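You operate a simulated robot arm through the tools that you are given. There is no shell and no other tool. Be economical: measure what you need, move in short steps, check, and stop when the job is done.

Carry out the task below with a simulated robot arm. There is one attempt and no reset: what you move stays moved.

JOB
Put the bottle that says "Softener" from the top of the glass-lid washer on the rear basin tiles and the bottle that says "Soap" on the top of the front washer. Put one of the green tablets from the tablet dish in the orange bowl. Take the teal-band cup and put it on the ledge behind the tiles. Take the white tray and put it on the clear end of the tiled table. Put two of the small teal sock balls from the rear basin tiles on the ribbed slab. The order is free. Set down upright: bottle, teal-band cup.

The check looks at the end state, three seconds after you hand in, the way a careful person would. Anything else that was tipped, shoved, dropped, spilled or broken makes it a failure. A push-on lid holds only when it is set on centred and level and pressed home; a screw cap is set on level and turned clockwise until tight.

ROBOT AND FRAMES
A 7-joint arm with a four-finger gripper on a trunk, on a base that drives. Base frame: it is fixed to the floor where the robot stands at the start and does not move with it; the origin is under the middle of the robot, x ahead of it, y to its left, z up. Lengths are in m, angles in rad, forces in N, time in s.
Its first joint turns from -1.204 to 3.002 rad. Places, roughly: clear end of the tiled table (57x25 cm) [-3.74, 0.04, 0.8]; cream grey-cap bottle, round purple bottle, white  [0.75, 0, 1]; green tablet (4x4x3 cm) [1.9, 0.6, 0.6]; ledge behind the tiles (15x138 cm) [-1.9, 1.8, 0.82]; orange bowl (20x19x9 cm) [1.1, 1.6, 1]; rear basin tiles [-1.9, 1.4, 0.7]; ribbed slab [-2.2, 1, 0.7]; small teal sock ball (6x5x5 cm) [-1.9, 1.4, 0.8]; small teal sock ball (7x6x5 cm) [-1.9, 1.3, 0.8]; teal-band cup (6x6x6 cm) [-2.4, 1.6, 0.8]; top of the front washer [1, 1.6, 1]; white tray (17x13x4 cm) [-1.7, 1.4, 0.8]. Payload 3.67 kg.
Tool frame: the origin (TCP) lies between the finger pads and is the grasp point; the fingertips stand 0.028 m ahead of it; z points along the fingers, y is the line along which they close. The gripper opens to 0.112 m. The gripper's body begins 0.073 m behind the TCP.
Orientation is that of the tool frame in the base frame, as a unit quaternion [w, x, y, z]. With the fingers straight down and closing along the base's y, the tool's x points along the base's -x, its y along +y and its z along -z.

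CONTROLS
- The arm moves only by the tool apply_moves. Its argument "motion" is a list that holds one entry, the list of rows, each a list of 7 numbers: the closure, from 0 (fully open) to 1 (shut), then the shift along the base's x, y, z in m, then the turn, a rotation vector about the base's x, y, z in rad. In form: [[[fingers, dx, dy, dz, wx, wy, wz], ...]]. A call has 1 to 20 rows; each row shifts and turns the commanded pose from where the row before left it. Each row takes 0.2 s and may step no farther than 0.05 m and 0.15 rad from the row before; otherwise, or with a gripper value out of range, the whole call is refused. Where a pose cannot be reached the arm comes as near as it can. A force on the tool above 40 N (or 10 N above the force at the start of the call, whichever is more), or a blocked arm, ends the call early, and 0.2 s more pass. Each finger halts on what it meets, pressing with about 24 N; the grip force reading is that of the motor and also rises with nothing between the fingers. The clock runs only during rows and for 0.2 s after the last one: add rows that do not move to give the fingers time. The reply holds the time, the measured pose of the TCP, the force on the tool along the base axes, the opening and the grip force, in the units named above and with some noise, with the torque about the TCP (base axes, N m) and any sound that the robot's microphone picked up.
- Cameras (640 x 400 px; columns grow to the right, rows downward): "scene" is now at [0.1391, 0.0038, 1.4747]; the picture's right is [0.04, -1.00, -0.00], its down [-0.54, -0.02, -0.84] and it looks along [0.84, 0.03, -0.54] (base axes); focal length 258 px, centre (320, 200). "wrist" rides on the gripper at [0.06, -0.018, -0.104] in the tool frame; the picture's right is [0.29, 0.96, 0.00], its down [-0.80, 0.24, -0.55] and it looks along [-0.53, 0.16, 0.83] (tool axes); focal length 234 px, centre (320, 200). There is no depth. A picture from a camera that has moved, and an enlarged one, comes with that camera's place and axes in the base frame and with its lens.
- get_image(camera): a new picture of that camera. It takes no simulated time.
- slide_trunk(by): slides the trunk up (or, below 0, down) by that many m; the arm and the scene camera ride with it, the base frame stays. It gives what a move gives, with no picture.
- base_move(legs): drives the robot by 1 to 6 legs, each [ahead, turn to the left] in m and rad, along the robot's own axes; the way and the turn of a leg run together, so that a leg with both is an arc; at most 1.5 m and 3.142 rad a leg. The arm and the cameras ride along, it lands a little off, and it stops where it bumps. It gives what a move gives.
- turn_head(pan, tilt): turns the head with the scene camera to pan (to the left, within 1.501 rad either way) and tilt (down, from -0.506 to 1.204), counted from straight ahead of the robot. It gives what a move gives.
- close_up(camera, box): a new picture of the part [left, top, right, bottom] of that camera's present view, enlarged. It takes no simulated time.
- finish_job(): hands the job in; it is judged then, once.

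Work in short steps. Places have to be worked out from the pictures, the camera data and where the tool is seen: move nearer, look again, correct. Check each grasp and each placing, and mend what went wrong. You have 207 turns and 192 pictures in all, those below and enlarged ones among them. Open the gripper and draw the arm clear of the work before you hand the job in, unless the task says otherwise.

The tools are called after "Emit:" by a JSON object that holds its "api" and its "payload". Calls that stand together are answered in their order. apply_moves: Moves the arm, as the interface text tells. Its arguments: {"type":"object","properties":{"motion":{"type":"array","items":{"type":"array","items":{"type":"array","items":{"type":"number"}}}}},"required":["motion"]} The other tools are called the same way: slide_trunk (by) slides the trunk up or down; base_move (legs) drives the base; turn_head (pan, tilt) turns the head that bears the scene camera; get_image (camera) takes a picture; close_up (camera, box) takes an enlarged picture of a part of a camera's view; finish_job () hands the job in.

At the start:

```text
time_s: 0.0
tcp_pos: [0.7038, -0.2099, 1.2188]
tcp_rot: [-0.001, 0.001, 1.0, 0.0]
contact_force: [-0.4, -0.5, -0.1]
torque: [0.01, 0.0, 0.0]
grip_width: 0.1119
grip_force: 0.1
trunk travel left (down, up): [-0.6, 0.24]
robot x, y, heading: [0.0033, 0.0008, 0.001]
head pan, tilt: [0.038, 0.574]
```

scene: 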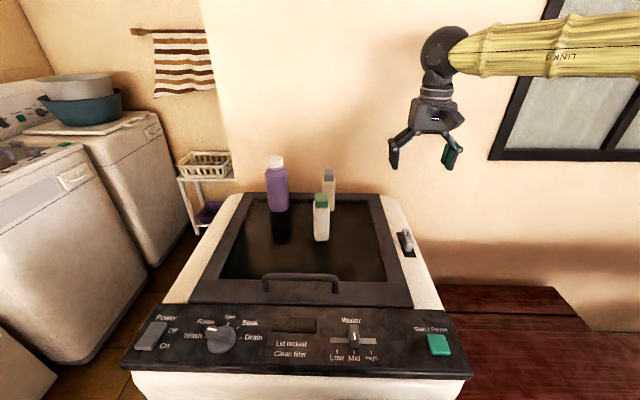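
wrist: 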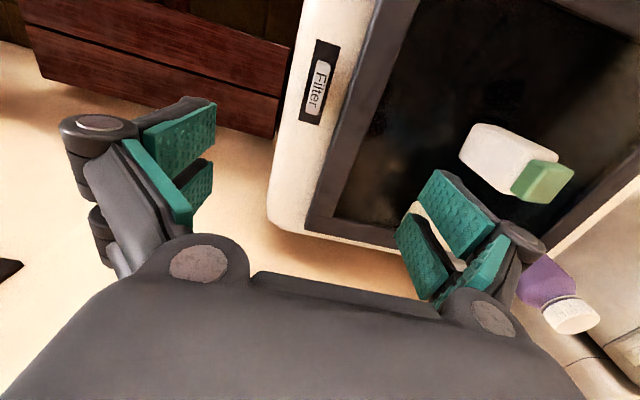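

The three bottles stand on the glass lid; I need to read their labels. I zoom in.

Emit:
{"api": "close_up", "payload": {"camera": "scene", "box": [240, 140, 360, 260]}}

Emit:
{"api": "turn_head", "payload": {"pan": 1.2, "tilt": 0.5}}

Emit:
{"api": "get_image", "payload": {"camera": "scene"}}

```text
3.33 times, centred on (300, 200) of scene
camera zoom: at [0.1391, 0.0038, 1.4747], right [0.04, -1.0, 0.0], down [-0.54, -0.02, -0.84], along [0.84, 0.03, -0.54], focal length 860 px, centre (387, 200)
```

zoom: 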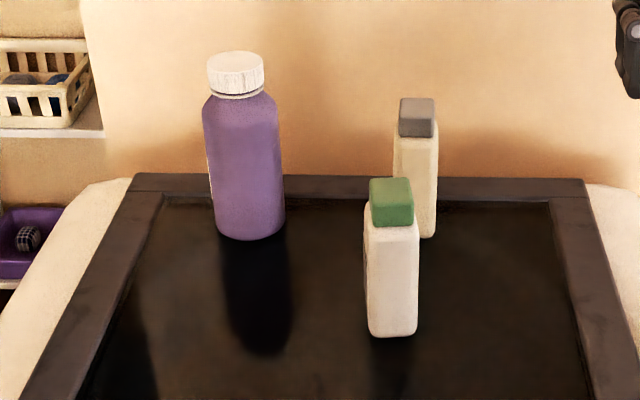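

```text
time_s: 1.4
tcp_pos: [0.7031, -0.2094, 1.2206]
tcp_rot: [0.0, 0.0, 1.0, 0.0]
contact_force: [0.4, -0.4, -0.6]
torque: [0.03, 0.01, -0.03]
grip_width: 0.1119
grip_force: 0.1
trunk travel left (down, up): [-0.6, 0.24]
robot x, y, heading: [0.0012, 0.0003, 0.001]
head pan, tilt: [1.201, 0.499]
```

```text
188 pictures are left
camera scene: at [0.083, 0.0851, 1.4816], right [0.93, -0.36, 0.0], down [-0.17, -0.45, -0.88], along [0.32, 0.82, -0.48], focal length 258 px, centre (320, 200)
```

scene: 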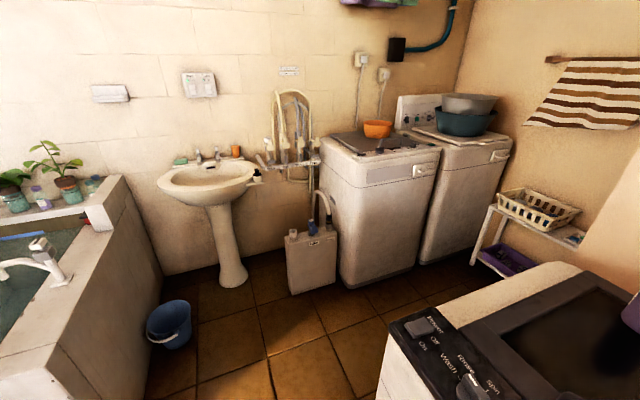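

Labels face away. I turn the wrist to look at the bottles from the robot's right side.

Emit:
{"api": "apply_moves", "payload": {"motion": [[[0, 0, -0.03, 0, 0, 0, 0.14], [0, 0, -0.03, 0, 0, 0, 0.14], [0, 0, -0.03, 0, 0, 0, 0.14], [0, 0, 0, 0, 0, 0, 0.14], [0, 0, 0, 0, 0, 0, 0.14], [0, 0, 0, 0, 0, 0, 0.14], [0, 0, 0, 0, 0, 0, 0.14], [0, 0, 0, 0, 0, 0, 0.14], [0, 0, 0, 0, 0, 0, 0.14], [0, 0, 0, 0, 0.14, 0, 0], [0, 0, 0, 0, 0.14, 0, 0], [0, 0, 0, 0, 0.14, 0, 0], [0, 0, 0, 0, 0.14, 0, 0]]]}}

Emit:
{"api": "get_image", "payload": {"camera": "wrist"}}

```text
time_s: 4.2
tcp_pos: [0.5536, -0.1393, 1.204]
tcp_rot: [0.163, -0.563, 0.779, 0.223]
contact_force: [0.3, -0.4, 0.9]
torque: [-0.04, -0.01, -0.02]
grip_width: 0.1121
grip_force: 0.1
out of reach, approached as far as the arm can: row 6, 7, 8, 9, 12, 13
trunk travel left (down, up): [-0.6, 0.24]
robot x, y, heading: [-0.0003, -0.0006, -0.001]
head pan, tilt: [1.201, 0.499]
```

```text
187 pictures are left
camera wrist: at [0.5529, -0.2492, 1.2613], right [-1.0, 0.02, 0.01], down [0.02, 0.41, 0.91], along [0.02, 0.91, -0.41], focal length 234 px, centre (320, 200)
```

wrist: 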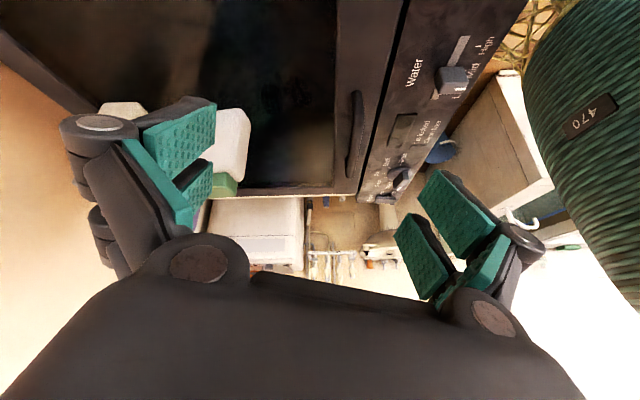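

The white bottle is partly visible from its right side; I zoom to check it.

Emit:
{"api": "close_up", "payload": {"camera": "wrist", "box": [80, 60, 300, 220]}}

```text
2.50 times, centred on (190, 140) of wrist
camera zoom: at [0.5529, -0.2492, 1.2613], right [-1.0, 0.02, 0.01], down [0.02, 0.41, 0.91], along [0.02, 0.91, -0.41], focal length 585 px, centre (645, 350)
```

zoom: 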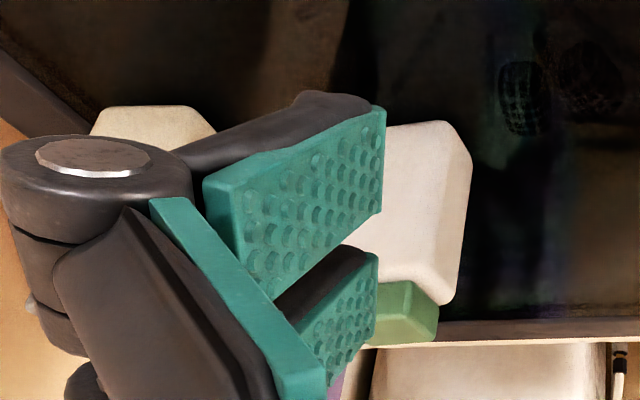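

I shift the wrist +x so that the bottles come between the fingers.

Emit:
{"api": "apply_moves", "payload": {"motion": [[[0, 0.04, -0.02, 0, 0, 0, 0], [0, 0.04, -0.02, 0, 0, 0, 0], [0, 0.04, 0, 0, 0, 0, 0], [0, 0.04, 0, 0, 0, 0, 0]]]}}

Emit:
{"api": "get_image", "payload": {"camera": "wrist"}}

```text
time_s: 5.2
tcp_pos: [0.6168, -0.0959, 1.2385]
tcp_rot: [0.163, -0.563, 0.779, 0.223]
contact_force: [0.8, 0.4, -0.2]
torque: [0.0, -0.01, 0.01]
grip_width: 0.1119
grip_force: 0.1
out of reach, approached as far as the arm can: row 1, 2, 3, 4
trunk travel left (down, up): [-0.6, 0.24]
robot x, y, heading: [0.0005, 0.0004, -0.001]
head pan, tilt: [1.201, 0.499]
```

```text
185 pictures are left
camera wrist: at [0.6148, -0.2052, 1.2951], right [-1.0, 0.02, 0.01], down [0.02, 0.41, 0.91], along [0.02, 0.91, -0.41], focal length 234 px, centre (320, 200)
```

wrist: 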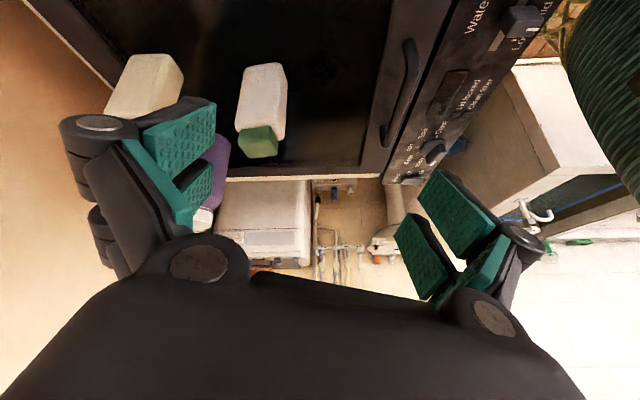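

Right faces are blank, so labels are likely on the left or back faces. I lift the arm back to a tucked pose and drive toward the left side to look.

Emit:
{"api": "apply_moves", "payload": {"motion": [[[0, -0.04, 0, 0.02, 0, 0, 0], [0, -0.04, 0, 0.02, 0, 0, 0], [0, -0.04, 0, 0.02, 0, 0, 0], [0, -0.04, 0, 0.02, -0.14, 0, 0], [0, -0.04, 0, 0, -0.14, 0, 0], [0, 0, 0, 0, -0.14, 0, 0], [0, 0, 0, 0, -0.14, 0, 0]]]}}

Emit:
{"api": "base_move", "payload": {"legs": [[0, 1.3], [0.8, 0]]}}

Emit:
{"api": "turn_head", "payload": {"pan": -1.4, "tilt": 0.5}}

Emit:
{"api": "get_image", "payload": {"camera": "scene"}}

```text
time_s: 6.8
tcp_pos: [0.4145, -0.0936, 1.3186]
tcp_rot: [0.0, -0.589, 0.808, -0.001]
contact_force: [-0.3, 1.4, -0.7]
torque: [-0.03, -0.01, -0.01]
grip_width: 0.1122
grip_force: 0.1
trunk travel left (down, up): [-0.6, 0.24]
robot x, y, heading: [0.0019, -0.0005, -0.005]
head pan, tilt: [1.201, 0.499]
```

```text
time_s: 11.8
tcp_pos: [0.2436, 0.4521, 1.3181]
tcp_rot: [0.001, 0.952, -0.305, -0.003]
contact_force: [0.6, 0.4, -1.0]
torque: [-0.08, 0.07, 0.03]
grip_width: 0.1124
grip_force: 0.2
trunk travel left (down, up): [-0.6, 0.24]
robot x, y, heading: [-0.0002, 0.0867, 1.061]
head pan, tilt: [1.201, 0.499]
stopped in leg 2: the robot was blocked; the commanded pose is now the measured one
```

```text
time_s: 14.1
tcp_pos: [0.2343, 0.4526, 1.319]
tcp_rot: [-0.001, 0.952, -0.306, 0.001]
contact_force: [0.0, -0.4, 0.5]
torque: [0.0, -0.02, 0.03]
grip_width: 0.1118
grip_force: 0.0
trunk travel left (down, up): [-0.6, 0.24]
robot x, y, heading: [-0.001, 0.0928, 1.063]
head pan, tilt: [-1.4, 0.499]
```

```text
184 pictures are left
camera scene: at [0.1206, 0.1001, 1.4815], right [-0.33, -0.94, 0.0], down [-0.46, 0.16, -0.87], along [0.82, -0.29, -0.49], focal length 258 px, centre (320, 200)
```

scene: 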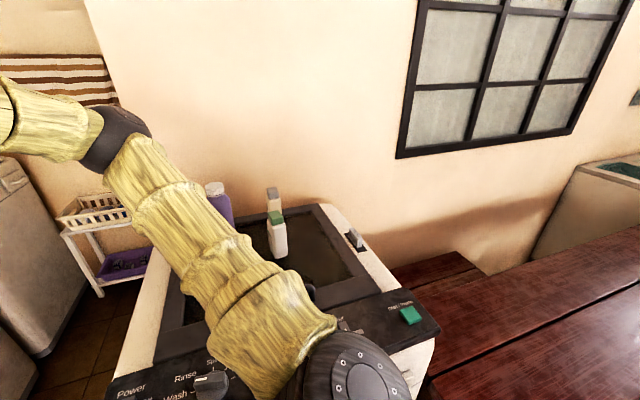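

The base bumped the washer's corner. I back off and route farther from it.

Emit:
{"api": "base_move", "payload": {"legs": [[-0.3, 0], [0, 0.5], [1.0, 0]]}}

Emit:
{"api": "get_image", "payload": {"camera": "scene"}}

```text
time_s: 16.0
tcp_pos: [0.0658, 0.1432, 1.291]
tcp_rot: [0.1, 0.943, -0.312, -0.051]
contact_force: [0.1, 3.4, -1.4]
torque: [-0.31, 0.09, 0.05]
grip_width: 0.1118
grip_force: 0.0
trunk travel left (down, up): [-0.6, 0.24]
robot x, y, heading: [-0.1355, -0.116, 1.13]
head pan, tilt: [-1.4, 0.499]
stopped in leg 1: the robot was blocked; the commanded pose is now the measured one
```

```text
183 pictures are left
camera scene: at [0.0434, 0.073, 1.4816], right [-0.12, -0.99, 0.11], down [-0.53, -0.03, -0.85], along [0.84, -0.16, -0.52], focal length 258 px, centre (320, 200)
```

scene: 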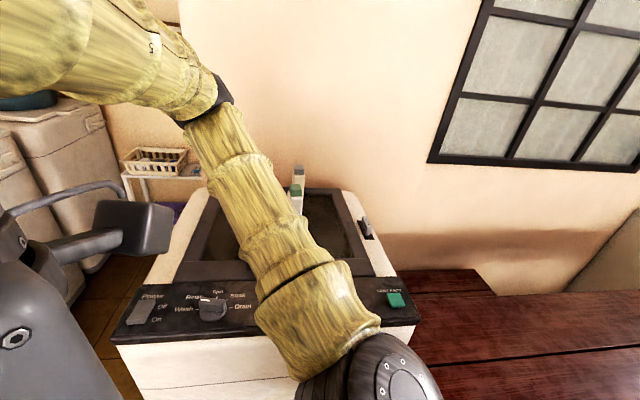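

Something blocks behind too. I look around before moving further.

Emit:
{"api": "turn_head", "payload": {"pan": 0, "tilt": 1.0}}

Emit:
{"api": "get_image", "payload": {"camera": "scene"}}

Emit:
{"api": "turn_head", "payload": {"pan": 1.5, "tilt": 0.8}}

Emit:
{"api": "get_image", "payload": {"camera": "scene"}}

Emit:
{"api": "turn_head", "payload": {"pan": -1.5, "tilt": 1.1}}

Emit:
{"api": "get_image", "payload": {"camera": "scene"}}

```text
time_s: 17.5
tcp_pos: [0.0701, 0.1312, 1.2721]
tcp_rot: [0.101, 0.947, -0.302, -0.031]
contact_force: [-21.8, -8.2, 79.4]
torque: [-4.35, 1.61, -1.53]
grip_width: 0.1126
grip_force: 0.2
trunk travel left (down, up): [-0.6, 0.24]
robot x, y, heading: [-0.1345, -0.1134, 1.128]
head pan, tilt: [0.0, 1.0]
```

```text
182 pictures are left
camera scene: at [0.0364, 0.066, 1.4643], right [-0.08, -0.99, 0.1], down [-0.7, -0.02, -0.71], along [0.71, -0.13, -0.69], focal length 258 px, centre (320, 200)
```

scene: 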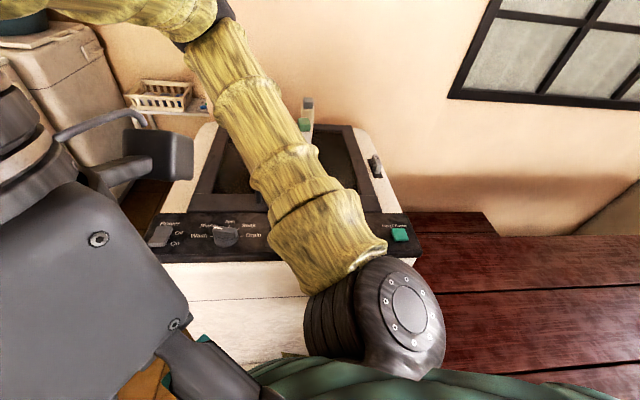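

```text
time_s: 19.1
tcp_pos: [0.0703, 0.1105, 1.2774]
tcp_rot: [0.025, 0.954, -0.299, -0.011]
contact_force: [-5.2, -3.1, 24.3]
torque: [-1.14, 0.29, -0.22]
grip_width: 0.1108
grip_force: 0.2
trunk travel left (down, up): [-0.6, 0.24]
robot x, y, heading: [-0.1373, -0.1141, 1.123]
head pan, tilt: [1.499, 0.799]
```

```text
181 pictures are left
camera scene: at [0.0272, 0.0971, 1.4535], right [0.32, -0.94, 0.08], down [-0.73, -0.3, -0.62], along [0.6, 0.14, -0.78], focal length 258 px, centre (320, 200)
```

scene: 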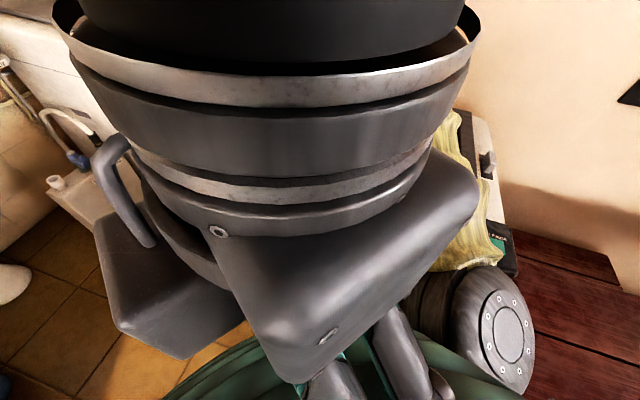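

```text
time_s: 21.7
tcp_pos: [0.0618, 0.0867, 1.2924]
tcp_rot: [-0.062, 0.956, -0.287, -0.002]
contact_force: [408.0, -70.1, -17.5]
torque: [10.62, 58.82, 9.94]
grip_width: 0.1117
grip_force: 0.0
trunk travel left (down, up): [-0.6, 0.24]
robot x, y, heading: [-0.1351, -0.1111, 1.128]
head pan, tilt: [-1.499, 1.1]
```

```text
180 pictures are left
camera scene: at [-0.0004, 0.0682, 1.4285], right [-0.01, -1.0, 0.1], down [-0.97, -0.02, -0.25], along [0.25, -0.1, -0.96], focal length 258 px, centre (320, 200)
```

scene: 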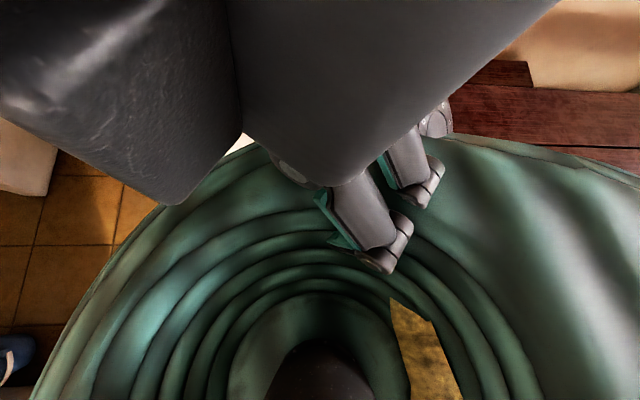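

The gripper is wedged against the robot's own head. I move the tool out forward and down, away from the head.

Emit:
{"api": "apply_moves", "payload": {"motion": [[[0, 0.02, 0.03, -0.02, 0, 0, 0], [0, 0.02, 0.03, -0.02, 0, 0, 0], [0, 0.02, 0.03, -0.02, 0, 0, 0], [0, 0.02, 0.03, 0, 0, 0, 0], [0, 0.02, 0.04, 0, 0, 0, 0], [0, 0.02, 0.04, 0, 0, 0, 0]]]}}

Emit:
{"api": "get_image", "payload": {"camera": "scene"}}

```text
time_s: 22.1
tcp_pos: [0.0273, 0.0113, 1.2866]
tcp_rot: [-0.085, 0.956, -0.281, -0.018]
contact_force: [438.7, 8.8, 241.1]
torque: [10.71, 44.61, -0.02]
grip_width: 0.1091
grip_force: 0.1
trunk travel left (down, up): [-0.6, 0.24]
robot x, y, heading: [-0.1365, -0.114, 1.131]
head pan, tilt: [-1.499, 1.1]
stopped in row 1: the arm was blocked; the commanded pose is now the measured one
```

```text
179 pictures are left
camera scene: at [-0.0086, 0.0411, 1.4323], right [-0.47, -0.88, 0.1], down [-0.85, 0.42, -0.31], along [0.22, -0.23, -0.95], focal length 258 px, centre (320, 200)
```

scene: 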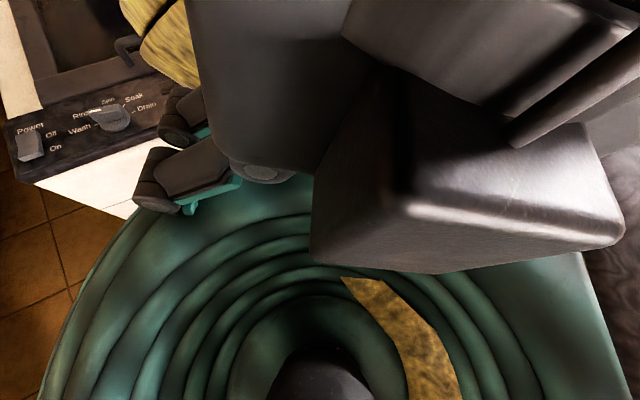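

The head still pushes against the gripper. I turn the head up and left to free it, then try the arm.

Emit:
{"api": "turn_head", "payload": {"pan": -0.6, "tilt": -0.4}}

Emit:
{"api": "get_image", "payload": {"camera": "scene"}}

Emit:
{"api": "get_image", "payload": {"camera": "wrist"}}

```text
time_s: 23.7
tcp_pos: [0.0321, 0.0142, 1.2856]
tcp_rot: [-0.086, 0.957, -0.277, -0.018]
contact_force: [459.5, -93.9, 232.8]
torque: [20.83, 42.03, 2.79]
grip_width: 0.1084
grip_force: 0.0
trunk travel left (down, up): [-0.6, 0.24]
robot x, y, heading: [-0.1387, -0.1148, 1.128]
head pan, tilt: [-0.6, -0.4]
```

```text
178 pictures are left
camera scene: at [-0.0056, 0.0455, 1.4309], right [-0.47, -0.88, 0.11], down [-0.86, 0.42, -0.3], along [0.22, -0.23, -0.95], focal length 258 px, centre (320, 200)
```

scene: 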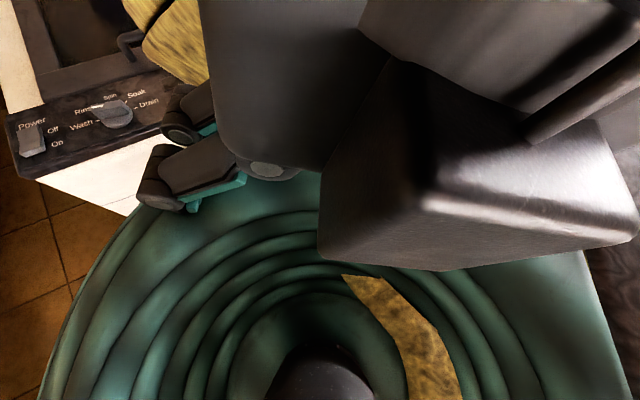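

```text
177 pictures are left
camera wrist: at [0.0891, -0.0209, 1.3868], right [-0.27, -0.95, -0.17], down [-0.81, 0.12, 0.57], along [-0.52, 0.29, -0.8], focal length 234 px, centre (320, 200)
```

wrist: 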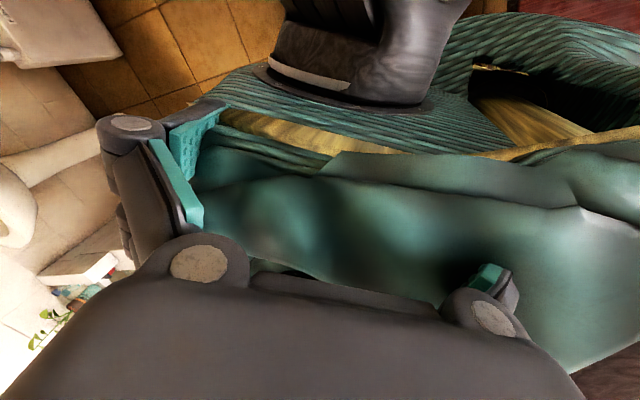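

The head pushes the gripper toward +x, so I move the tool that way (to the robot's right).

Emit:
{"api": "apply_moves", "payload": {"motion": [[[0, 0.035, -0.015, 0, 0, 0, 0], [0, 0.035, -0.015, 0, 0, 0, 0], [0, 0.035, -0.015, 0, 0, 0, 0]]]}}

Emit:
{"api": "get_image", "payload": {"camera": "scene"}}

```text
time_s: 24.0
tcp_pos: [-0.0263, -0.0673, 1.3036]
tcp_rot: [-0.095, 0.959, -0.261, -0.066]
contact_force: [129.1, 60.4, 402.8]
torque: [2.54, -14.43, -3.6]
grip_width: 0.1056
grip_force: 0.1
out of reach, approached as far as the arm can: row 1
trunk travel left (down, up): [-0.6, 0.24]
robot x, y, heading: [-0.135, -0.1106, 1.127]
head pan, tilt: [-0.6, -0.4]
stopped in row 1: the arm was blocked; the commanded pose is now the measured one
```

```text
176 pictures are left
camera scene: at [0.0263, 0.101, 1.5445], right [0.34, -0.94, 0.07], down [0.1, -0.04, -0.99], along [0.93, 0.35, 0.08], focal length 258 px, centre (320, 200)
```

scene: 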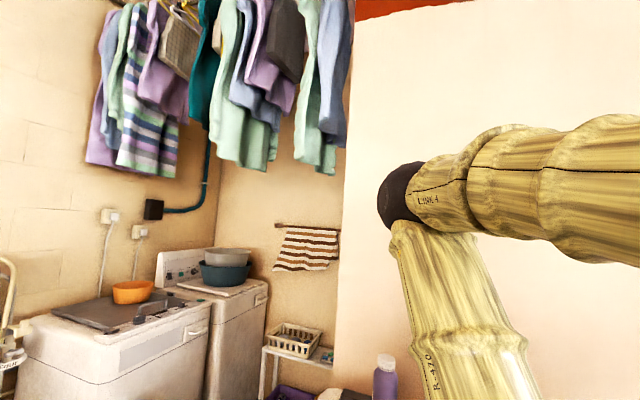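

The head is free now; the elbow seems to have been pressed against the wall behind the washer, which jammed the arm into the head. I turn the base back to the right to release it.

Emit:
{"api": "base_move", "payload": {"legs": [[0, -0.5]]}}

Emit:
{"api": "get_image", "payload": {"camera": "scene"}}

```text
time_s: 24.7
tcp_pos: [-0.1464, -0.1528, 1.3309]
tcp_rot: [-0.09, 0.941, -0.32, -0.067]
contact_force: [205.7, 189.6, 505.3]
torque: [23.85, -36.04, 2.11]
grip_width: 0.1137
grip_force: 0.0
trunk travel left (down, up): [-0.6, 0.24]
robot x, y, heading: [-0.1332, -0.1089, 1.135]
head pan, tilt: [-0.6, -0.4]
stopped in leg 1: the robot was blocked; the commanded pose is now the measured one
```

```text
175 pictures are left
camera scene: at [0.0125, 0.1279, 1.562], right [0.51, -0.86, 0.07], down [0.3, 0.1, -0.95], along [0.81, 0.5, 0.31], focal length 258 px, centre (320, 200)
```

scene: 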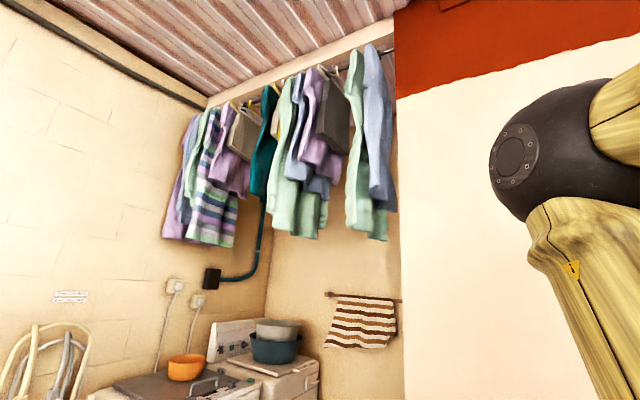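

The tool is drifting toward the body's axis. I check with the wrist camera and look down with no head move.

Emit:
{"api": "get_image", "payload": {"camera": "wrist"}}

```text
174 pictures are left
camera wrist: at [-0.0808, -0.1967, 1.425], right [-0.36, -0.92, -0.17], down [-0.74, 0.17, 0.66], along [-0.57, 0.36, -0.73], focal length 234 px, centre (320, 200)
```

wrist: 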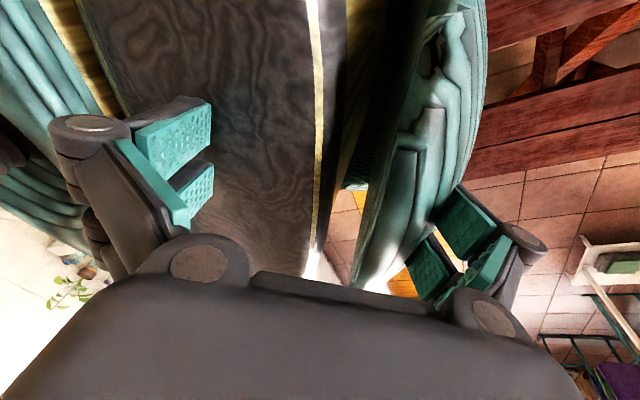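

The fingers straddle the trunk's top; I lift straight up, in the direction the contact pushes.

Emit:
{"api": "apply_moves", "payload": {"motion": [[[0, 0.02, -0.01, 0.04, 0, 0, 0], [0, 0.02, -0.01, 0.04, 0, 0, 0], [0, 0.02, -0.01, 0.04, 0, 0, 0]]]}}

Emit:
{"api": "get_image", "payload": {"camera": "wrist"}}

```text
time_s: 25.1
tcp_pos: [-0.2198, -0.2125, 1.3613]
tcp_rot: [-0.026, 0.934, -0.345, -0.092]
contact_force: [-1.1, 0.5, 0.0]
torque: [-0.08, -0.09, 0.03]
grip_width: 0.112
grip_force: 0.0
out of reach, approached as far as the arm can: row 1
trunk travel left (down, up): [-0.6, 0.24]
robot x, y, heading: [-0.1357, -0.1065, 1.136]
head pan, tilt: [-0.6, -0.4]
stopped in row 1: the arm was blocked; the commanded pose is now the measured one
```

```text
173 pictures are left
camera wrist: at [-0.1466, -0.2487, 1.4533], right [-0.41, -0.91, -0.04], down [-0.66, 0.26, 0.7], along [-0.63, 0.31, -0.71], focal length 234 px, centre (320, 200)
```

wrist: 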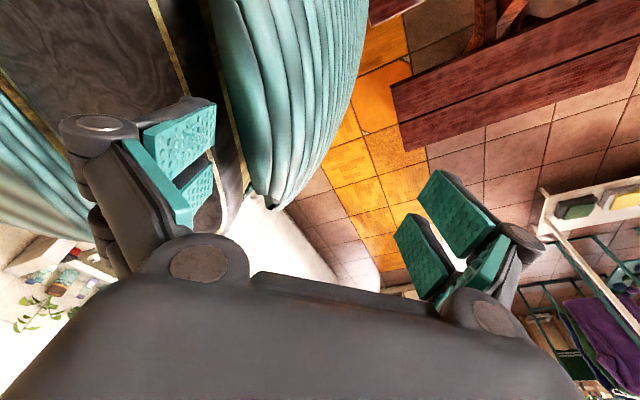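

Contact is gone. I move outward to the robot's right in a small step.

Emit:
{"api": "apply_moves", "payload": {"motion": [[[0, 0, 0, 0, 0, 0, 0], [0, 0.03, -0.03, 0.01, 0, 0, 0]]]}}

Emit:
{"api": "turn_head", "payload": {"pan": -1.4, "tilt": 0.3}}

Emit:
{"api": "get_image", "payload": {"camera": "scene"}}

```text
time_s: 25.4
tcp_pos: [-0.2724, -0.2375, 1.4172]
tcp_rot: [0.05, 0.921, -0.37, -0.107]
contact_force: [-2.3, -0.4, 0.3]
torque: [-0.05, -0.16, -0.01]
grip_width: 0.1123
grip_force: 0.2
trunk travel left (down, up): [-0.6, 0.24]
robot x, y, heading: [-0.1337, -0.1097, 1.137]
head pan, tilt: [-0.6, -0.4]
stopped in row 1: the arm was blocked; the commanded pose is now the measured one
```

```text
time_s: 26.5
tcp_pos: [-0.2636, -0.2348, 1.3932]
tcp_rot: [0.046, 0.928, -0.355, -0.104]
contact_force: [0.3, -0.1, -0.8]
torque: [-0.01, 0.02, -0.02]
grip_width: 0.112
grip_force: 0.0
trunk travel left (down, up): [-0.6, 0.24]
robot x, y, heading: [-0.1396, -0.1072, 1.14]
head pan, tilt: [-1.4, 0.3]
```

```text
172 pictures are left
camera scene: at [0.0361, 0.0434, 1.5047], right [-0.26, -0.96, 0.09], down [-0.32, -0.01, -0.95], along [0.91, -0.27, -0.31], focal length 258 px, centre (320, 200)
```

scene: 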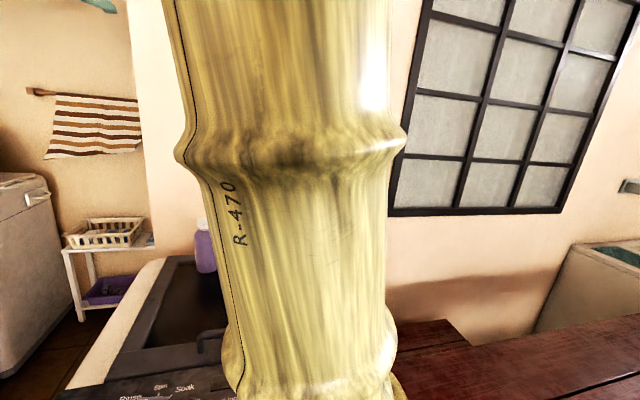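

The forearm has folded back beside the head. I test with an idle row to see whether the arm is still.

Emit:
{"api": "apply_moves", "payload": {"motion": [[[0, 0, 0, 0, 0, 0, 0], [0, 0, 0, 0, 0, 0, 0]]]}}

Emit:
{"api": "get_image", "payload": {"camera": "wrist"}}

```text
time_s: 27.3
tcp_pos: [-0.322, -0.2525, 1.4542]
tcp_rot: [0.125, 0.905, -0.392, -0.109]
contact_force: [-1.1, 0.0, -0.8]
torque: [0.03, -0.05, 0.04]
grip_width: 0.1118
grip_force: 0.0
trunk travel left (down, up): [-0.6, 0.24]
robot x, y, heading: [-0.137, -0.1113, 1.138]
head pan, tilt: [-1.4, 0.3]
stopped in row 2: the arm was blocked; the commanded pose is now the measured one
```

```text
171 pictures are left
camera wrist: at [-0.2397, -0.2702, 1.5418], right [-0.46, -0.85, 0.27], down [-0.53, 0.51, 0.68], along [-0.71, 0.17, -0.68], focal length 234 px, centre (320, 200)
```

wrist: 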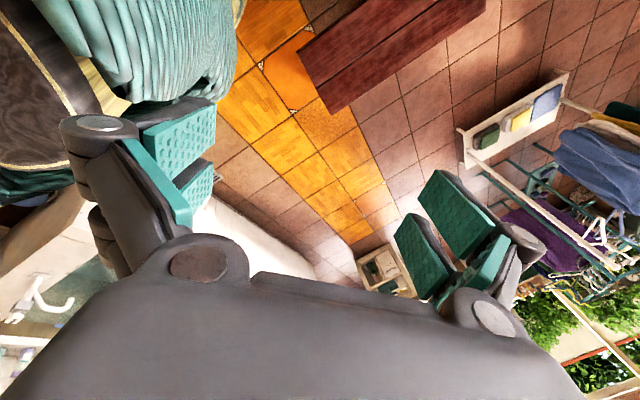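

Even idle rows drift, so the arm's configuration is strained. I look up to see the forearm.

Emit:
{"api": "turn_head", "payload": {"pan": -1.3, "tilt": -0.5}}

Emit:
{"api": "get_image", "payload": {"camera": "scene"}}

Emit:
{"api": "turn_head", "payload": {"pan": 0, "tilt": -0.5}}

Emit:
{"api": "get_image", "payload": {"camera": "scene"}}

```text
time_s: 28.4
tcp_pos: [-0.3122, -0.2529, 1.4409]
tcp_rot: [0.119, 0.908, -0.387, -0.112]
contact_force: [3.5, 5.5, 4.3]
torque: [-0.29, 0.04, 0.02]
grip_width: 0.1113
grip_force: 0.0
trunk travel left (down, up): [-0.6, 0.24]
robot x, y, heading: [-0.1337, -0.1078, 1.136]
head pan, tilt: [-1.3, -0.499]
```

```text
170 pictures are left
camera scene: at [0.0134, 0.0615, 1.5715], right [-0.16, -0.98, 0.09], down [0.44, -0.15, -0.89], along [0.89, -0.1, 0.45], focal length 258 px, centre (320, 200)
```

scene: 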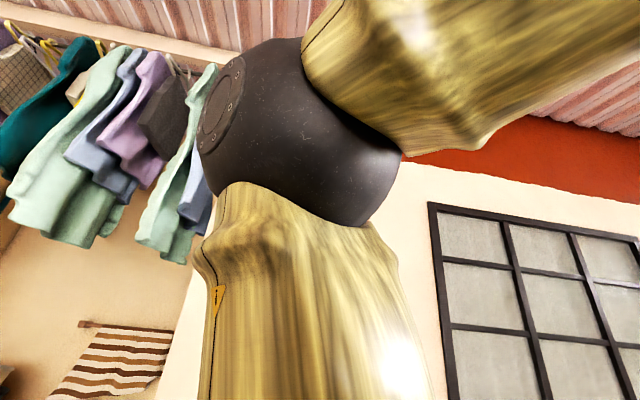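

```text
time_s: 29.9
tcp_pos: [-0.3138, -0.2546, 1.4286]
tcp_rot: [0.123, 0.911, -0.375, -0.116]
contact_force: [-0.2, -0.5, 0.1]
torque: [0.0, 0.04, 0.04]
grip_width: 0.1119
grip_force: 0.0
trunk travel left (down, up): [-0.6, 0.24]
robot x, y, heading: [-0.1383, -0.1098, 1.133]
head pan, tilt: [0.0, -0.499]
```

```text
169 pictures are left
camera scene: at [-0.0243, 0.1339, 1.5673], right [0.91, -0.42, 0.0], down [0.17, 0.36, -0.92], along [0.39, 0.83, 0.39], focal length 258 px, centre (320, 200)
```

scene: 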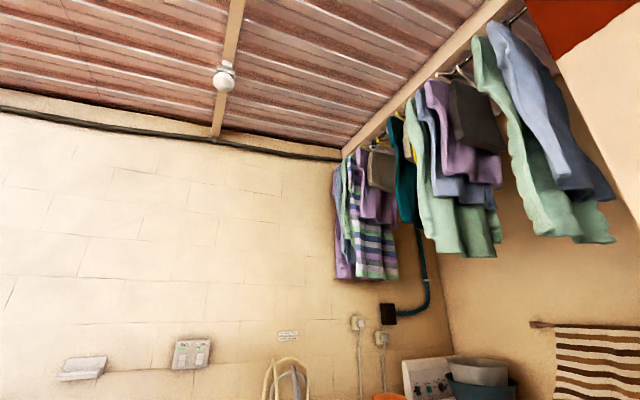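

The head is level again. The forearm runs back over the robot's right shoulder. I try swinging the tool to the robot's right, in single steps.

Emit:
{"api": "apply_moves", "payload": {"motion": [[[0, 0.03, -0.02, 0.02, 0, 0, 0]]]}}

Emit:
{"api": "apply_moves", "payload": {"motion": [[[0, 0.03, -0.02, 0.02, 0, 0, 0]]]}}

```text
time_s: 30.5
tcp_pos: [-0.3692, -0.2637, 1.4922]
tcp_rot: [0.198, 0.881, -0.413, -0.118]
contact_force: [-1.2, 0.4, -1.1]
torque: [-0.1, -0.08, 0.05]
grip_width: 0.112
grip_force: 0.0
out of reach, approached as far as the arm can: row 1
trunk travel left (down, up): [-0.6, 0.24]
robot x, y, heading: [-0.1368, -0.1045, 1.133]
head pan, tilt: [0.0, -0.499]
stopped in row 1: the arm was blocked; the commanded pose is now the measured one
```

```text
time_s: 31.1
tcp_pos: [-0.4111, -0.2695, 1.5421]
tcp_rot: [0.275, 0.846, -0.435, -0.136]
contact_force: [-15.4, -8.5, 11.8]
torque: [0.82, -1.35, 0.17]
grip_width: 0.1121
grip_force: 0.0
out of reach, approached as far as the arm can: row 1
trunk travel left (down, up): [-0.6, 0.24]
robot x, y, heading: [-0.1351, -0.1083, 1.14]
head pan, tilt: [0.0, -0.499]
stopped in row 1: the arm was blocked; the commanded pose is now the measured one
```

The drift resembles the elbow unfolding upward. I help it by commanding straight up.

Emit:
{"api": "apply_moves", "payload": {"motion": [[[0, 0, 0, 0.05, 0, 0, 0]]]}}

Emit:
{"api": "apply_moves", "payload": {"motion": [[[0, 0, 0, 0.05, 0, 0, 0], [0, 0, 0, 0.05, 0, 0, 0]]]}}

Emit:
{"api": "get_image", "payload": {"camera": "wrist"}}

```text
time_s: 31.7
tcp_pos: [-0.4305, -0.272, 1.5866]
tcp_rot: [0.327, 0.81, -0.457, -0.166]
contact_force: [0.5, 0.0, -5.6]
torque: [-0.14, 0.3, -0.02]
grip_width: 0.1109
grip_force: 0.0
out of reach, approached as far as the arm can: row 1
trunk travel left (down, up): [-0.6, 0.24]
robot x, y, heading: [-0.1345, -0.102, 1.142]
head pan, tilt: [0.0, -0.499]
stopped in row 1: the arm was blocked; the commanded pose is now the measured one
```

```text
time_s: 32.5
tcp_pos: [-0.4515, -0.2774, 1.6383]
tcp_rot: [0.398, 0.767, -0.465, -0.189]
contact_force: [-9.7, -2.6, 20.7]
torque: [0.73, -1.44, 0.28]
grip_width: 0.1113
grip_force: 0.2
out of reach, approached as far as the arm can: row 1, 2
trunk travel left (down, up): [-0.6, 0.24]
robot x, y, heading: [-0.1334, -0.1049, 1.143]
head pan, tilt: [0.0, -0.499]
stopped in row 2: the arm was blocked; the commanded pose is now the measured one
```

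```text
168 pictures are left
camera wrist: at [-0.3433, -0.28, 1.6943], right [-0.4, -0.49, 0.78], down [-0.16, 0.87, 0.46], along [-0.9, 0.06, -0.43], focal length 234 px, centre (320, 200)
```

wrist: 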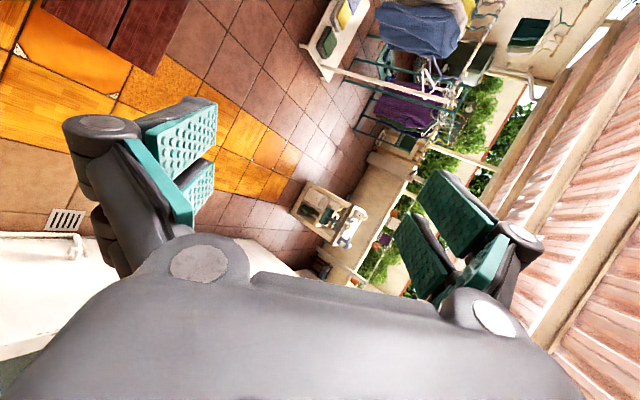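

It keeps rising freely at the back. I continue upward with several steps.

Emit:
{"api": "apply_moves", "payload": {"motion": [[[0, 0.01, 0, 0.05, 0, 0, 0], [0, 0.02, 0, 0.05, 0, 0, 0], [0, 0.02, 0, 0.05, 0, 0, 0], [0, 0.02, 0, 0.05, 0, 0, 0]]]}}

Emit:
{"api": "apply_moves", "payload": {"motion": [[[0, 0.01, 0, 0.05, 0, 0, 0], [0, 0.02, 0, 0.05, 0, 0, 0], [0, 0.02, 0, 0.05, 0, 0, 0], [0, 0.02, 0, 0.05, 0, 0, 0]]]}}

Emit:
{"api": "turn_head", "payload": {"pan": -1.0, "tilt": -0.3}}

Emit:
{"api": "get_image", "payload": {"camera": "scene"}}

```text
refused: row 1 steps farther than a row can; nothing moved
```

```text
refused: row 1 steps farther than a row can; nothing moved
```

```text
time_s: 33.8
tcp_pos: [-0.4486, -0.28, 1.629]
tcp_rot: [0.393, 0.77, -0.464, -0.192]
contact_force: [-0.3, -0.1, 0.6]
torque: [0.0, -0.01, 0.02]
grip_width: 0.1122
grip_force: 0.1
trunk travel left (down, up): [-0.6, 0.24]
robot x, y, heading: [-0.1361, -0.1023, 1.143]
head pan, tilt: [-1.0, -0.3]
```

```text
167 pictures are left
camera scene: at [-0.0287, 0.1298, 1.5657], right [0.9, -0.43, 0.0], down [0.16, 0.34, -0.93], along [0.39, 0.84, 0.37], focal length 258 px, centre (320, 200)
```

scene: 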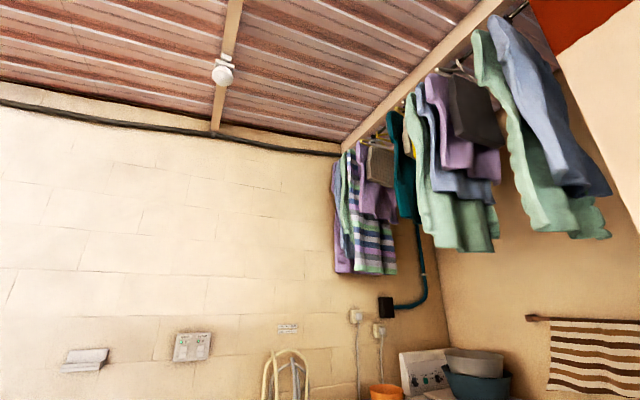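

The head is pinned by the arm on its right. I pan the head left to give the arm room and continue upward.

Emit:
{"api": "turn_head", "payload": {"pan": 0.6, "tilt": 0.3}}

Emit:
{"api": "apply_moves", "payload": {"motion": [[[0, 0, 0, 0.05, 0, 0, 0], [0, 0, 0, 0.05, 0, 0, 0], [0, 0, 0, 0.05, 0, 0, 0], [0, 0, 0, 0.05, 0, 0, 0]]]}}

Emit:
{"api": "get_image", "payload": {"camera": "scene"}}

```text
time_s: 35.5
tcp_pos: [-0.4526, -0.2793, 1.6235]
tcp_rot: [0.392, 0.771, -0.466, -0.186]
contact_force: [-0.7, -0.4, 0.2]
torque: [-0.03, 0.0, 0.03]
grip_width: 0.112
grip_force: 0.0
trunk travel left (down, up): [-0.6, 0.24]
robot x, y, heading: [-0.1384, -0.1038, 1.138]
head pan, tilt: [0.6, 0.3]
```

```text
time_s: 36.6
tcp_pos: [-0.4829, -0.266, 1.6895]
tcp_rot: [0.457, 0.722, -0.488, -0.178]
contact_force: [-0.3, 0.5, -1.7]
torque: [-0.11, 0.06, 0.09]
grip_width: 0.1122
grip_force: 0.1
out of reach, approached as far as the arm can: row 1, 2, 3, 4
trunk travel left (down, up): [-0.6, 0.24]
robot x, y, heading: [-0.1352, -0.1055, 1.138]
head pan, tilt: [0.6, 0.3]
stopped in row 4: the arm was blocked; the commanded pose is now the measured one
```

```text
166 pictures are left
camera scene: at [-0.0789, 0.1538, 1.4998], right [0.98, 0.17, -0.05], down [0.02, -0.37, -0.93], along [-0.17, 0.92, -0.36], focal length 258 px, centre (320, 200)
```

scene: 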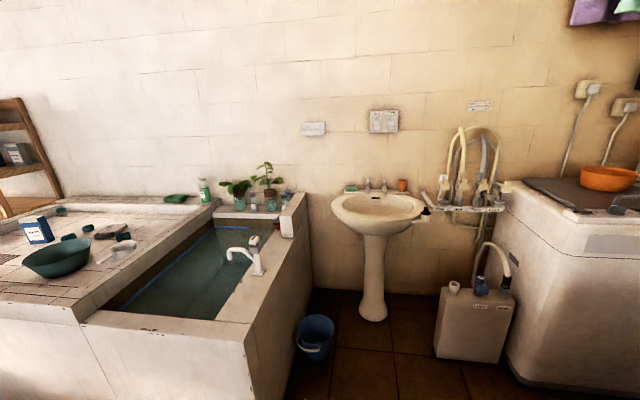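

The arc is free if the tool turns with the forearm. I continue with the matching rotation.

Emit:
{"api": "apply_moves", "payload": {"motion": [[[0, 0, 0, 0.048, -0.06, 0.035, -0.015], [0, 0, 0, 0.048, -0.06, 0.035, -0.015], [0, 0, 0, 0.048, -0.06, 0.035, -0.015], [0, 0.01, 0.005, 0.048, -0.06, 0.035, -0.015], [0, 0.01, 0.005, 0.048, -0.06, 0.035, -0.015], [0, 0.01, 0.005, 0.048, -0.06, 0.035, -0.015]]]}}

Emit:
{"api": "get_image", "payload": {"camera": "wrist"}}

```text
time_s: 37.6
tcp_pos: [-0.5158, -0.2516, 1.7633]
tcp_rot: [0.562, 0.638, -0.486, -0.202]
contact_force: [-0.4, -9.9, -25.6]
torque: [-0.92, 1.86, -0.66]
grip_width: 0.1118
grip_force: 0.0
out of reach, approached as far as the arm can: row 1, 2, 3, 4
trunk travel left (down, up): [-0.6, 0.24]
robot x, y, heading: [-0.133, -0.1029, 1.138]
head pan, tilt: [0.6, 0.3]
stopped in row 4: the arm was blocked; the commanded pose is now the measured one
```

```text
165 pictures are left
camera wrist: at [-0.3974, -0.2504, 1.7958], right [-0.25, -0.14, 0.96], down [0.0, 0.99, 0.15], along [-0.97, 0.03, -0.25], focal length 234 px, centre (320, 200)
```

wrist: 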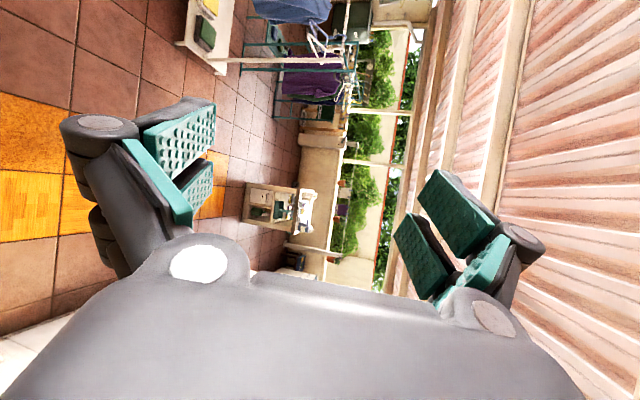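

Progress; I continue the same arc.

Emit:
{"api": "apply_moves", "payload": {"motion": [[[0, 0, 0, 0.048, -0.06, 0.035, -0.015], [0, 0, 0, 0.048, -0.06, 0.035, -0.015], [0, 0, 0, 0.048, -0.06, 0.035, -0.015], [0, 0.01, 0.005, 0.048, -0.06, 0.035, -0.015], [0, 0.01, 0.005, 0.048, -0.06, 0.035, -0.015], [0, 0.01, 0.005, 0.048, -0.06, 0.035, -0.015]]]}}

Emit:
{"api": "apply_moves", "payload": {"motion": [[[0, 0, 0, 0, 0, 0, 0], [0, 0, 0, 0, 0, 0, 0], [0, 0, 0, 0, 0, 0, 0], [0, 0, 0, 0, 0, 0, 0], [0, 0, 0, 0, 0, 0, 0], [0, 0, 0, 0, 0, 0, 0], [0, 0, 0, 0, 0, 0, 0], [0, 0, 0, 0, 0, 0, 0]]]}}

Emit:
{"api": "turn_head", "payload": {"pan": 0, "tilt": -0.3}}

Emit:
{"api": "get_image", "payload": {"camera": "scene"}}

```text
time_s: 38.0
tcp_pos: [-0.5083, -0.2355, 1.838]
tcp_rot: [0.616, 0.584, -0.487, -0.206]
contact_force: [0.3, 1.5, -0.4]
torque: [-0.05, 0.02, 0.11]
grip_width: 0.1121
grip_force: 0.1
out of reach, approached as far as the arm can: row 1
trunk travel left (down, up): [-0.6, 0.24]
robot x, y, heading: [-0.1368, -0.0999, 1.144]
head pan, tilt: [0.6, 0.3]
stopped in row 1: the arm was blocked; the commanded pose is now the measured one
```

```text
time_s: 38.6
tcp_pos: [-0.5067, -0.2491, 1.8588]
tcp_rot: [0.667, 0.535, -0.479, -0.201]
contact_force: [-2.0, 2.3, -4.5]
torque: [-0.17, 0.25, 0.23]
grip_width: 0.1122
grip_force: 0.0
trunk travel left (down, up): [-0.6, 0.24]
robot x, y, heading: [-0.133, -0.1012, 1.145]
head pan, tilt: [0.6, 0.3]
stopped in row 3: the arm was blocked; the commanded pose is now the measured one
```

```text
time_s: 39.6
tcp_pos: [-0.486, -0.2466, 1.8817]
tcp_rot: [0.671, 0.533, -0.469, -0.216]
contact_force: [-0.5, 0.5, -1.4]
torque: [-0.08, 0.03, 0.05]
grip_width: 0.112
grip_force: 0.1
trunk travel left (down, up): [-0.6, 0.24]
robot x, y, heading: [-0.1348, -0.0984, 1.146]
head pan, tilt: [0.0, -0.3]
```

```text
164 pictures are left
camera scene: at [-0.0352, 0.1396, 1.5496], right [0.94, -0.34, -0.01], down [0.05, 0.17, -0.98], along [0.33, 0.93, 0.18], focal length 258 px, centre (320, 200)
```

scene: 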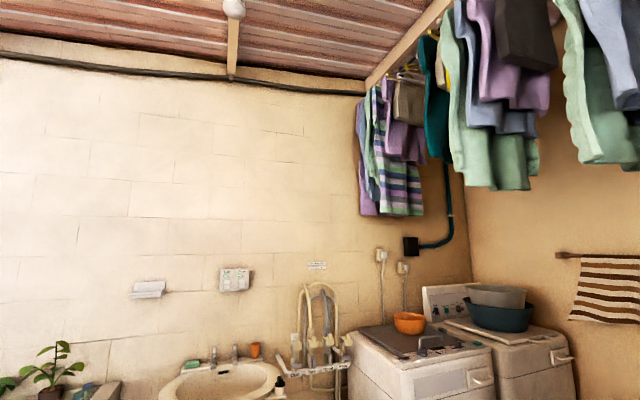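

The tool is now above shoulder height. I bring it up and forward over the right side.

Emit:
{"api": "apply_moves", "payload": {"motion": [[[0, 0.025, 0.01, 0.04, -0.05, 0.03, -0.015], [0, 0.025, 0.01, 0.04, -0.05, 0.03, -0.015], [0, 0.025, 0.01, 0.04, -0.05, 0.03, -0.015]]]}}

Emit:
{"api": "apply_moves", "payload": {"motion": [[[0, 0.03, 0.015, 0.035, -0.05, 0.03, -0.015], [0, 0.03, 0.015, 0.035, -0.05, 0.03, -0.015], [0, 0.03, 0.015, 0.035, -0.05, 0.03, -0.015]]]}}

Emit:
{"api": "apply_moves", "payload": {"motion": [[[0, 0.03, 0.015, 0.035, -0.05, 0.03, -0.015], [0, 0.03, 0.015, 0.035, -0.05, 0.03, -0.015], [0, 0.03, 0.015, 0.035, -0.05, 0.03, -0.015]]]}}

Emit:
{"api": "get_image", "payload": {"camera": "wrist"}}

```text
time_s: 40.6
tcp_pos: [-0.4451, -0.2412, 1.9434]
tcp_rot: [0.738, 0.442, -0.469, -0.199]
contact_force: [0.4, 9.7, 22.5]
torque: [0.95, -1.53, 0.65]
grip_width: 0.1119
grip_force: 0.1
out of reach, approached as far as the arm can: row 1, 2, 3
trunk travel left (down, up): [-0.6, 0.24]
robot x, y, heading: [-0.1368, -0.101, 1.141]
head pan, tilt: [0.0, -0.3]
stopped in row 3: the arm was blocked; the commanded pose is now the measured one
```

```text
time_s: 41.6
tcp_pos: [-0.3737, -0.2112, 2.0343]
tcp_rot: [0.789, 0.345, -0.469, -0.198]
contact_force: [6.8, -20.8, -12.8]
torque: [-1.13, 0.66, -1.32]
grip_width: 0.1119
grip_force: 0.1
out of reach, approached as far as the arm can: row 1
trunk travel left (down, up): [-0.6, 0.24]
robot x, y, heading: [-0.1384, -0.1006, 1.143]
head pan, tilt: [0.0, -0.3]
stopped in row 3: the arm was blocked; the commanded pose is now the measured one
```

```text
time_s: 42.6
tcp_pos: [-0.2748, -0.185, 2.1293]
tcp_rot: [0.846, 0.25, -0.436, -0.176]
contact_force: [-3.8, -10.4, -10.8]
torque: [-0.72, 1.07, -0.73]
grip_width: 0.1121
grip_force: 0.0
out of reach, approached as far as the arm can: row 1
trunk travel left (down, up): [-0.6, 0.24]
robot x, y, heading: [-0.1335, -0.0967, 1.141]
head pan, tilt: [0.0, -0.3]
stopped in row 3: the arm was blocked; the commanded pose is now the measured one
```

```text
163 pictures are left
camera wrist: at [-0.1573, -0.2027, 2.1068], right [0.23, 0.63, 0.74], down [0.03, 0.76, -0.65], along [-0.97, 0.18, 0.16], focal length 234 px, centre (320, 200)
```

wrist: 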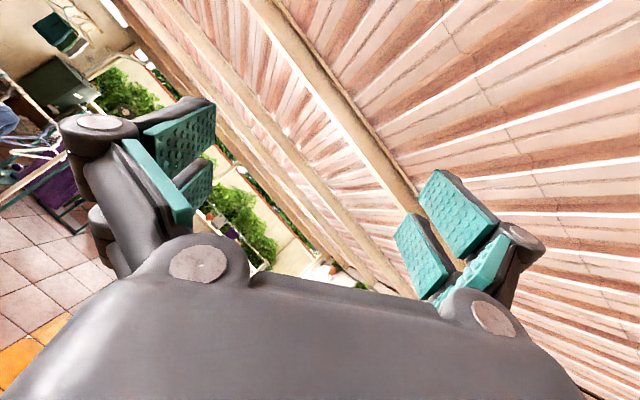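

Well over the top now. I continue forward (toward +x,+y) with the same rotation.

Emit:
{"api": "apply_moves", "payload": {"motion": [[[0, 0.04, 0.015, 0.015, -0.05, 0.05, -0.01], [0, 0.04, 0.015, 0.015, -0.05, 0.05, -0.01], [0, 0.04, 0.015, 0.01, -0.05, 0.05, -0.01], [0, 0.04, 0.015, 0.01, -0.05, 0.05, -0.01]]]}}

Emit:
{"api": "apply_moves", "payload": {"motion": [[[0, 0.04, 0.015, 0.0, -0.05, 0.05, -0.01], [0, 0.04, 0.015, 0.0, -0.05, 0.05, -0.01], [0, 0.04, 0.015, 0.0, -0.05, 0.05, -0.01], [0, 0.04, 0.015, 0.0, -0.05, 0.05, -0.01]]]}}

Emit:
{"api": "turn_head", "payload": {"pan": -0.9, "tilt": -0.4}}

Emit:
{"api": "get_image", "payload": {"camera": "scene"}}

```text
time_s: 43.5
tcp_pos: [-0.1458, -0.1462, 2.1848]
tcp_rot: [0.899, 0.129, -0.384, -0.166]
contact_force: [1.4, 1.5, 0.1]
torque: [0.21, -0.09, 0.16]
grip_width: 0.112
grip_force: 0.1
trunk travel left (down, up): [-0.6, 0.24]
robot x, y, heading: [-0.1336, -0.0993, 1.146]
head pan, tilt: [0.0, -0.3]
stopped in row 4: the arm was blocked; the commanded pose is now the measured one
```

```text
time_s: 43.9
tcp_pos: [-0.1426, -0.1856, 2.1907]
tcp_rot: [0.912, 0.097, -0.372, -0.145]
contact_force: [-7.7, -31.2, -13.8]
torque: [-1.86, 1.21, -1.37]
grip_width: 0.1118
grip_force: 0.1
trunk travel left (down, up): [-0.6, 0.24]
robot x, y, heading: [-0.1376, -0.0969, 1.149]
head pan, tilt: [0.0, -0.3]
stopped in row 1: the arm was blocked; the commanded pose is now the measured one
```

```text
time_s: 45.0
tcp_pos: [-0.1255, -0.149, 2.2024]
tcp_rot: [0.916, 0.076, -0.365, -0.149]
contact_force: [-1.1, -1.4, -0.2]
torque: [-0.09, 0.06, -0.03]
grip_width: 0.1121
grip_force: 0.0
trunk travel left (down, up): [-0.6, 0.24]
robot x, y, heading: [-0.1357, -0.0968, 1.151]
head pan, tilt: [-0.901, -0.4]
```

```text
162 pictures are left
camera scene: at [0.0012, 0.0724, 1.5638], right [0.25, -0.97, 0.06], down [0.35, 0.03, -0.94], along [0.9, 0.25, 0.35], focal length 258 px, centre (320, 200)
```

scene: 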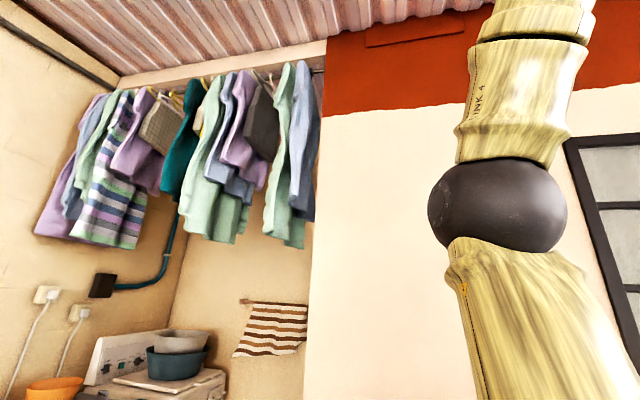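

The arm is nearly upright and free of the head. I continue over the front: +x with rotation about +y.

Emit:
{"api": "apply_moves", "payload": {"motion": [[[0, 0.045, -0.01, 0, 0, 0.1, 0], [0, 0.045, -0.01, 0, 0, 0.1, 0], [0, 0.045, -0.01, 0, 0, 0.1, 0], [0, 0.045, -0.01, 0, 0, 0.1, 0], [0, 0.045, -0.01, 0, 0, 0.1, 0], [0, 0.045, -0.01, 0, 0, 0.1, 0]]]}}

Emit:
{"api": "apply_moves", "payload": {"motion": [[[0, 0.045, -0.01, 0, 0, 0.1, 0], [0, 0.045, -0.01, 0, 0, 0.1, 0], [0, 0.045, -0.01, 0, 0, 0.1, 0], [0, 0.045, -0.01, -0.01, 0, 0.1, 0], [0, 0.045, -0.01, -0.01, 0, 0.1, 0], [0, 0.045, -0.01, -0.01, 0, 0.1, 0]]]}}

Emit:
{"api": "get_image", "payload": {"camera": "scene"}}

```text
time_s: 45.4
tcp_pos: [-0.1113, -0.1604, 2.2193]
tcp_rot: [0.93, 0.036, -0.338, -0.137]
contact_force: [-0.8, 0.1, 0.1]
torque: [0.01, 0.03, -0.02]
grip_width: 0.1119
grip_force: 0.1
trunk travel left (down, up): [-0.6, 0.24]
robot x, y, heading: [-0.1331, -0.0998, 1.149]
head pan, tilt: [-0.901, -0.4]
stopped in row 1: the arm was blocked; the commanded pose is now the measured one
```

```text
time_s: 47.0
tcp_pos: [0.112, -0.2857, 2.1825]
tcp_rot: [0.979, -0.028, -0.062, -0.191]
contact_force: [6.9, 9.6, 11.9]
torque: [0.77, -0.66, 0.18]
grip_width: 0.1114
grip_force: 0.1
trunk travel left (down, up): [-0.6, 0.24]
robot x, y, heading: [-0.1393, -0.0955, 1.148]
head pan, tilt: [-0.901, -0.4]
stopped in row 6: the arm was blocked; the commanded pose is now the measured one
```

```text
161 pictures are left
camera scene: at [-0.0015, 0.0788, 1.5635], right [0.25, -0.97, 0.06], down [0.35, 0.03, -0.94], along [0.9, 0.25, 0.35], focal length 258 px, centre (320, 200)
```

scene: 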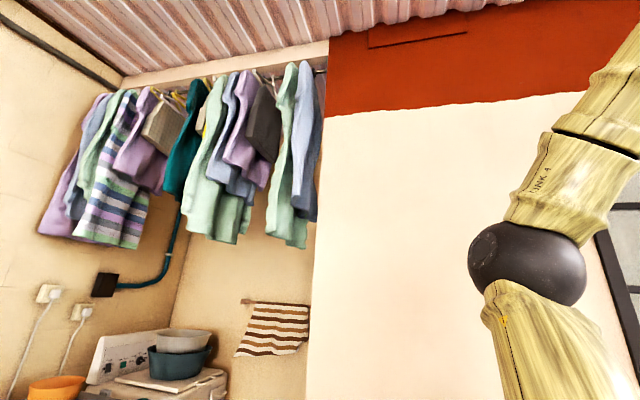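

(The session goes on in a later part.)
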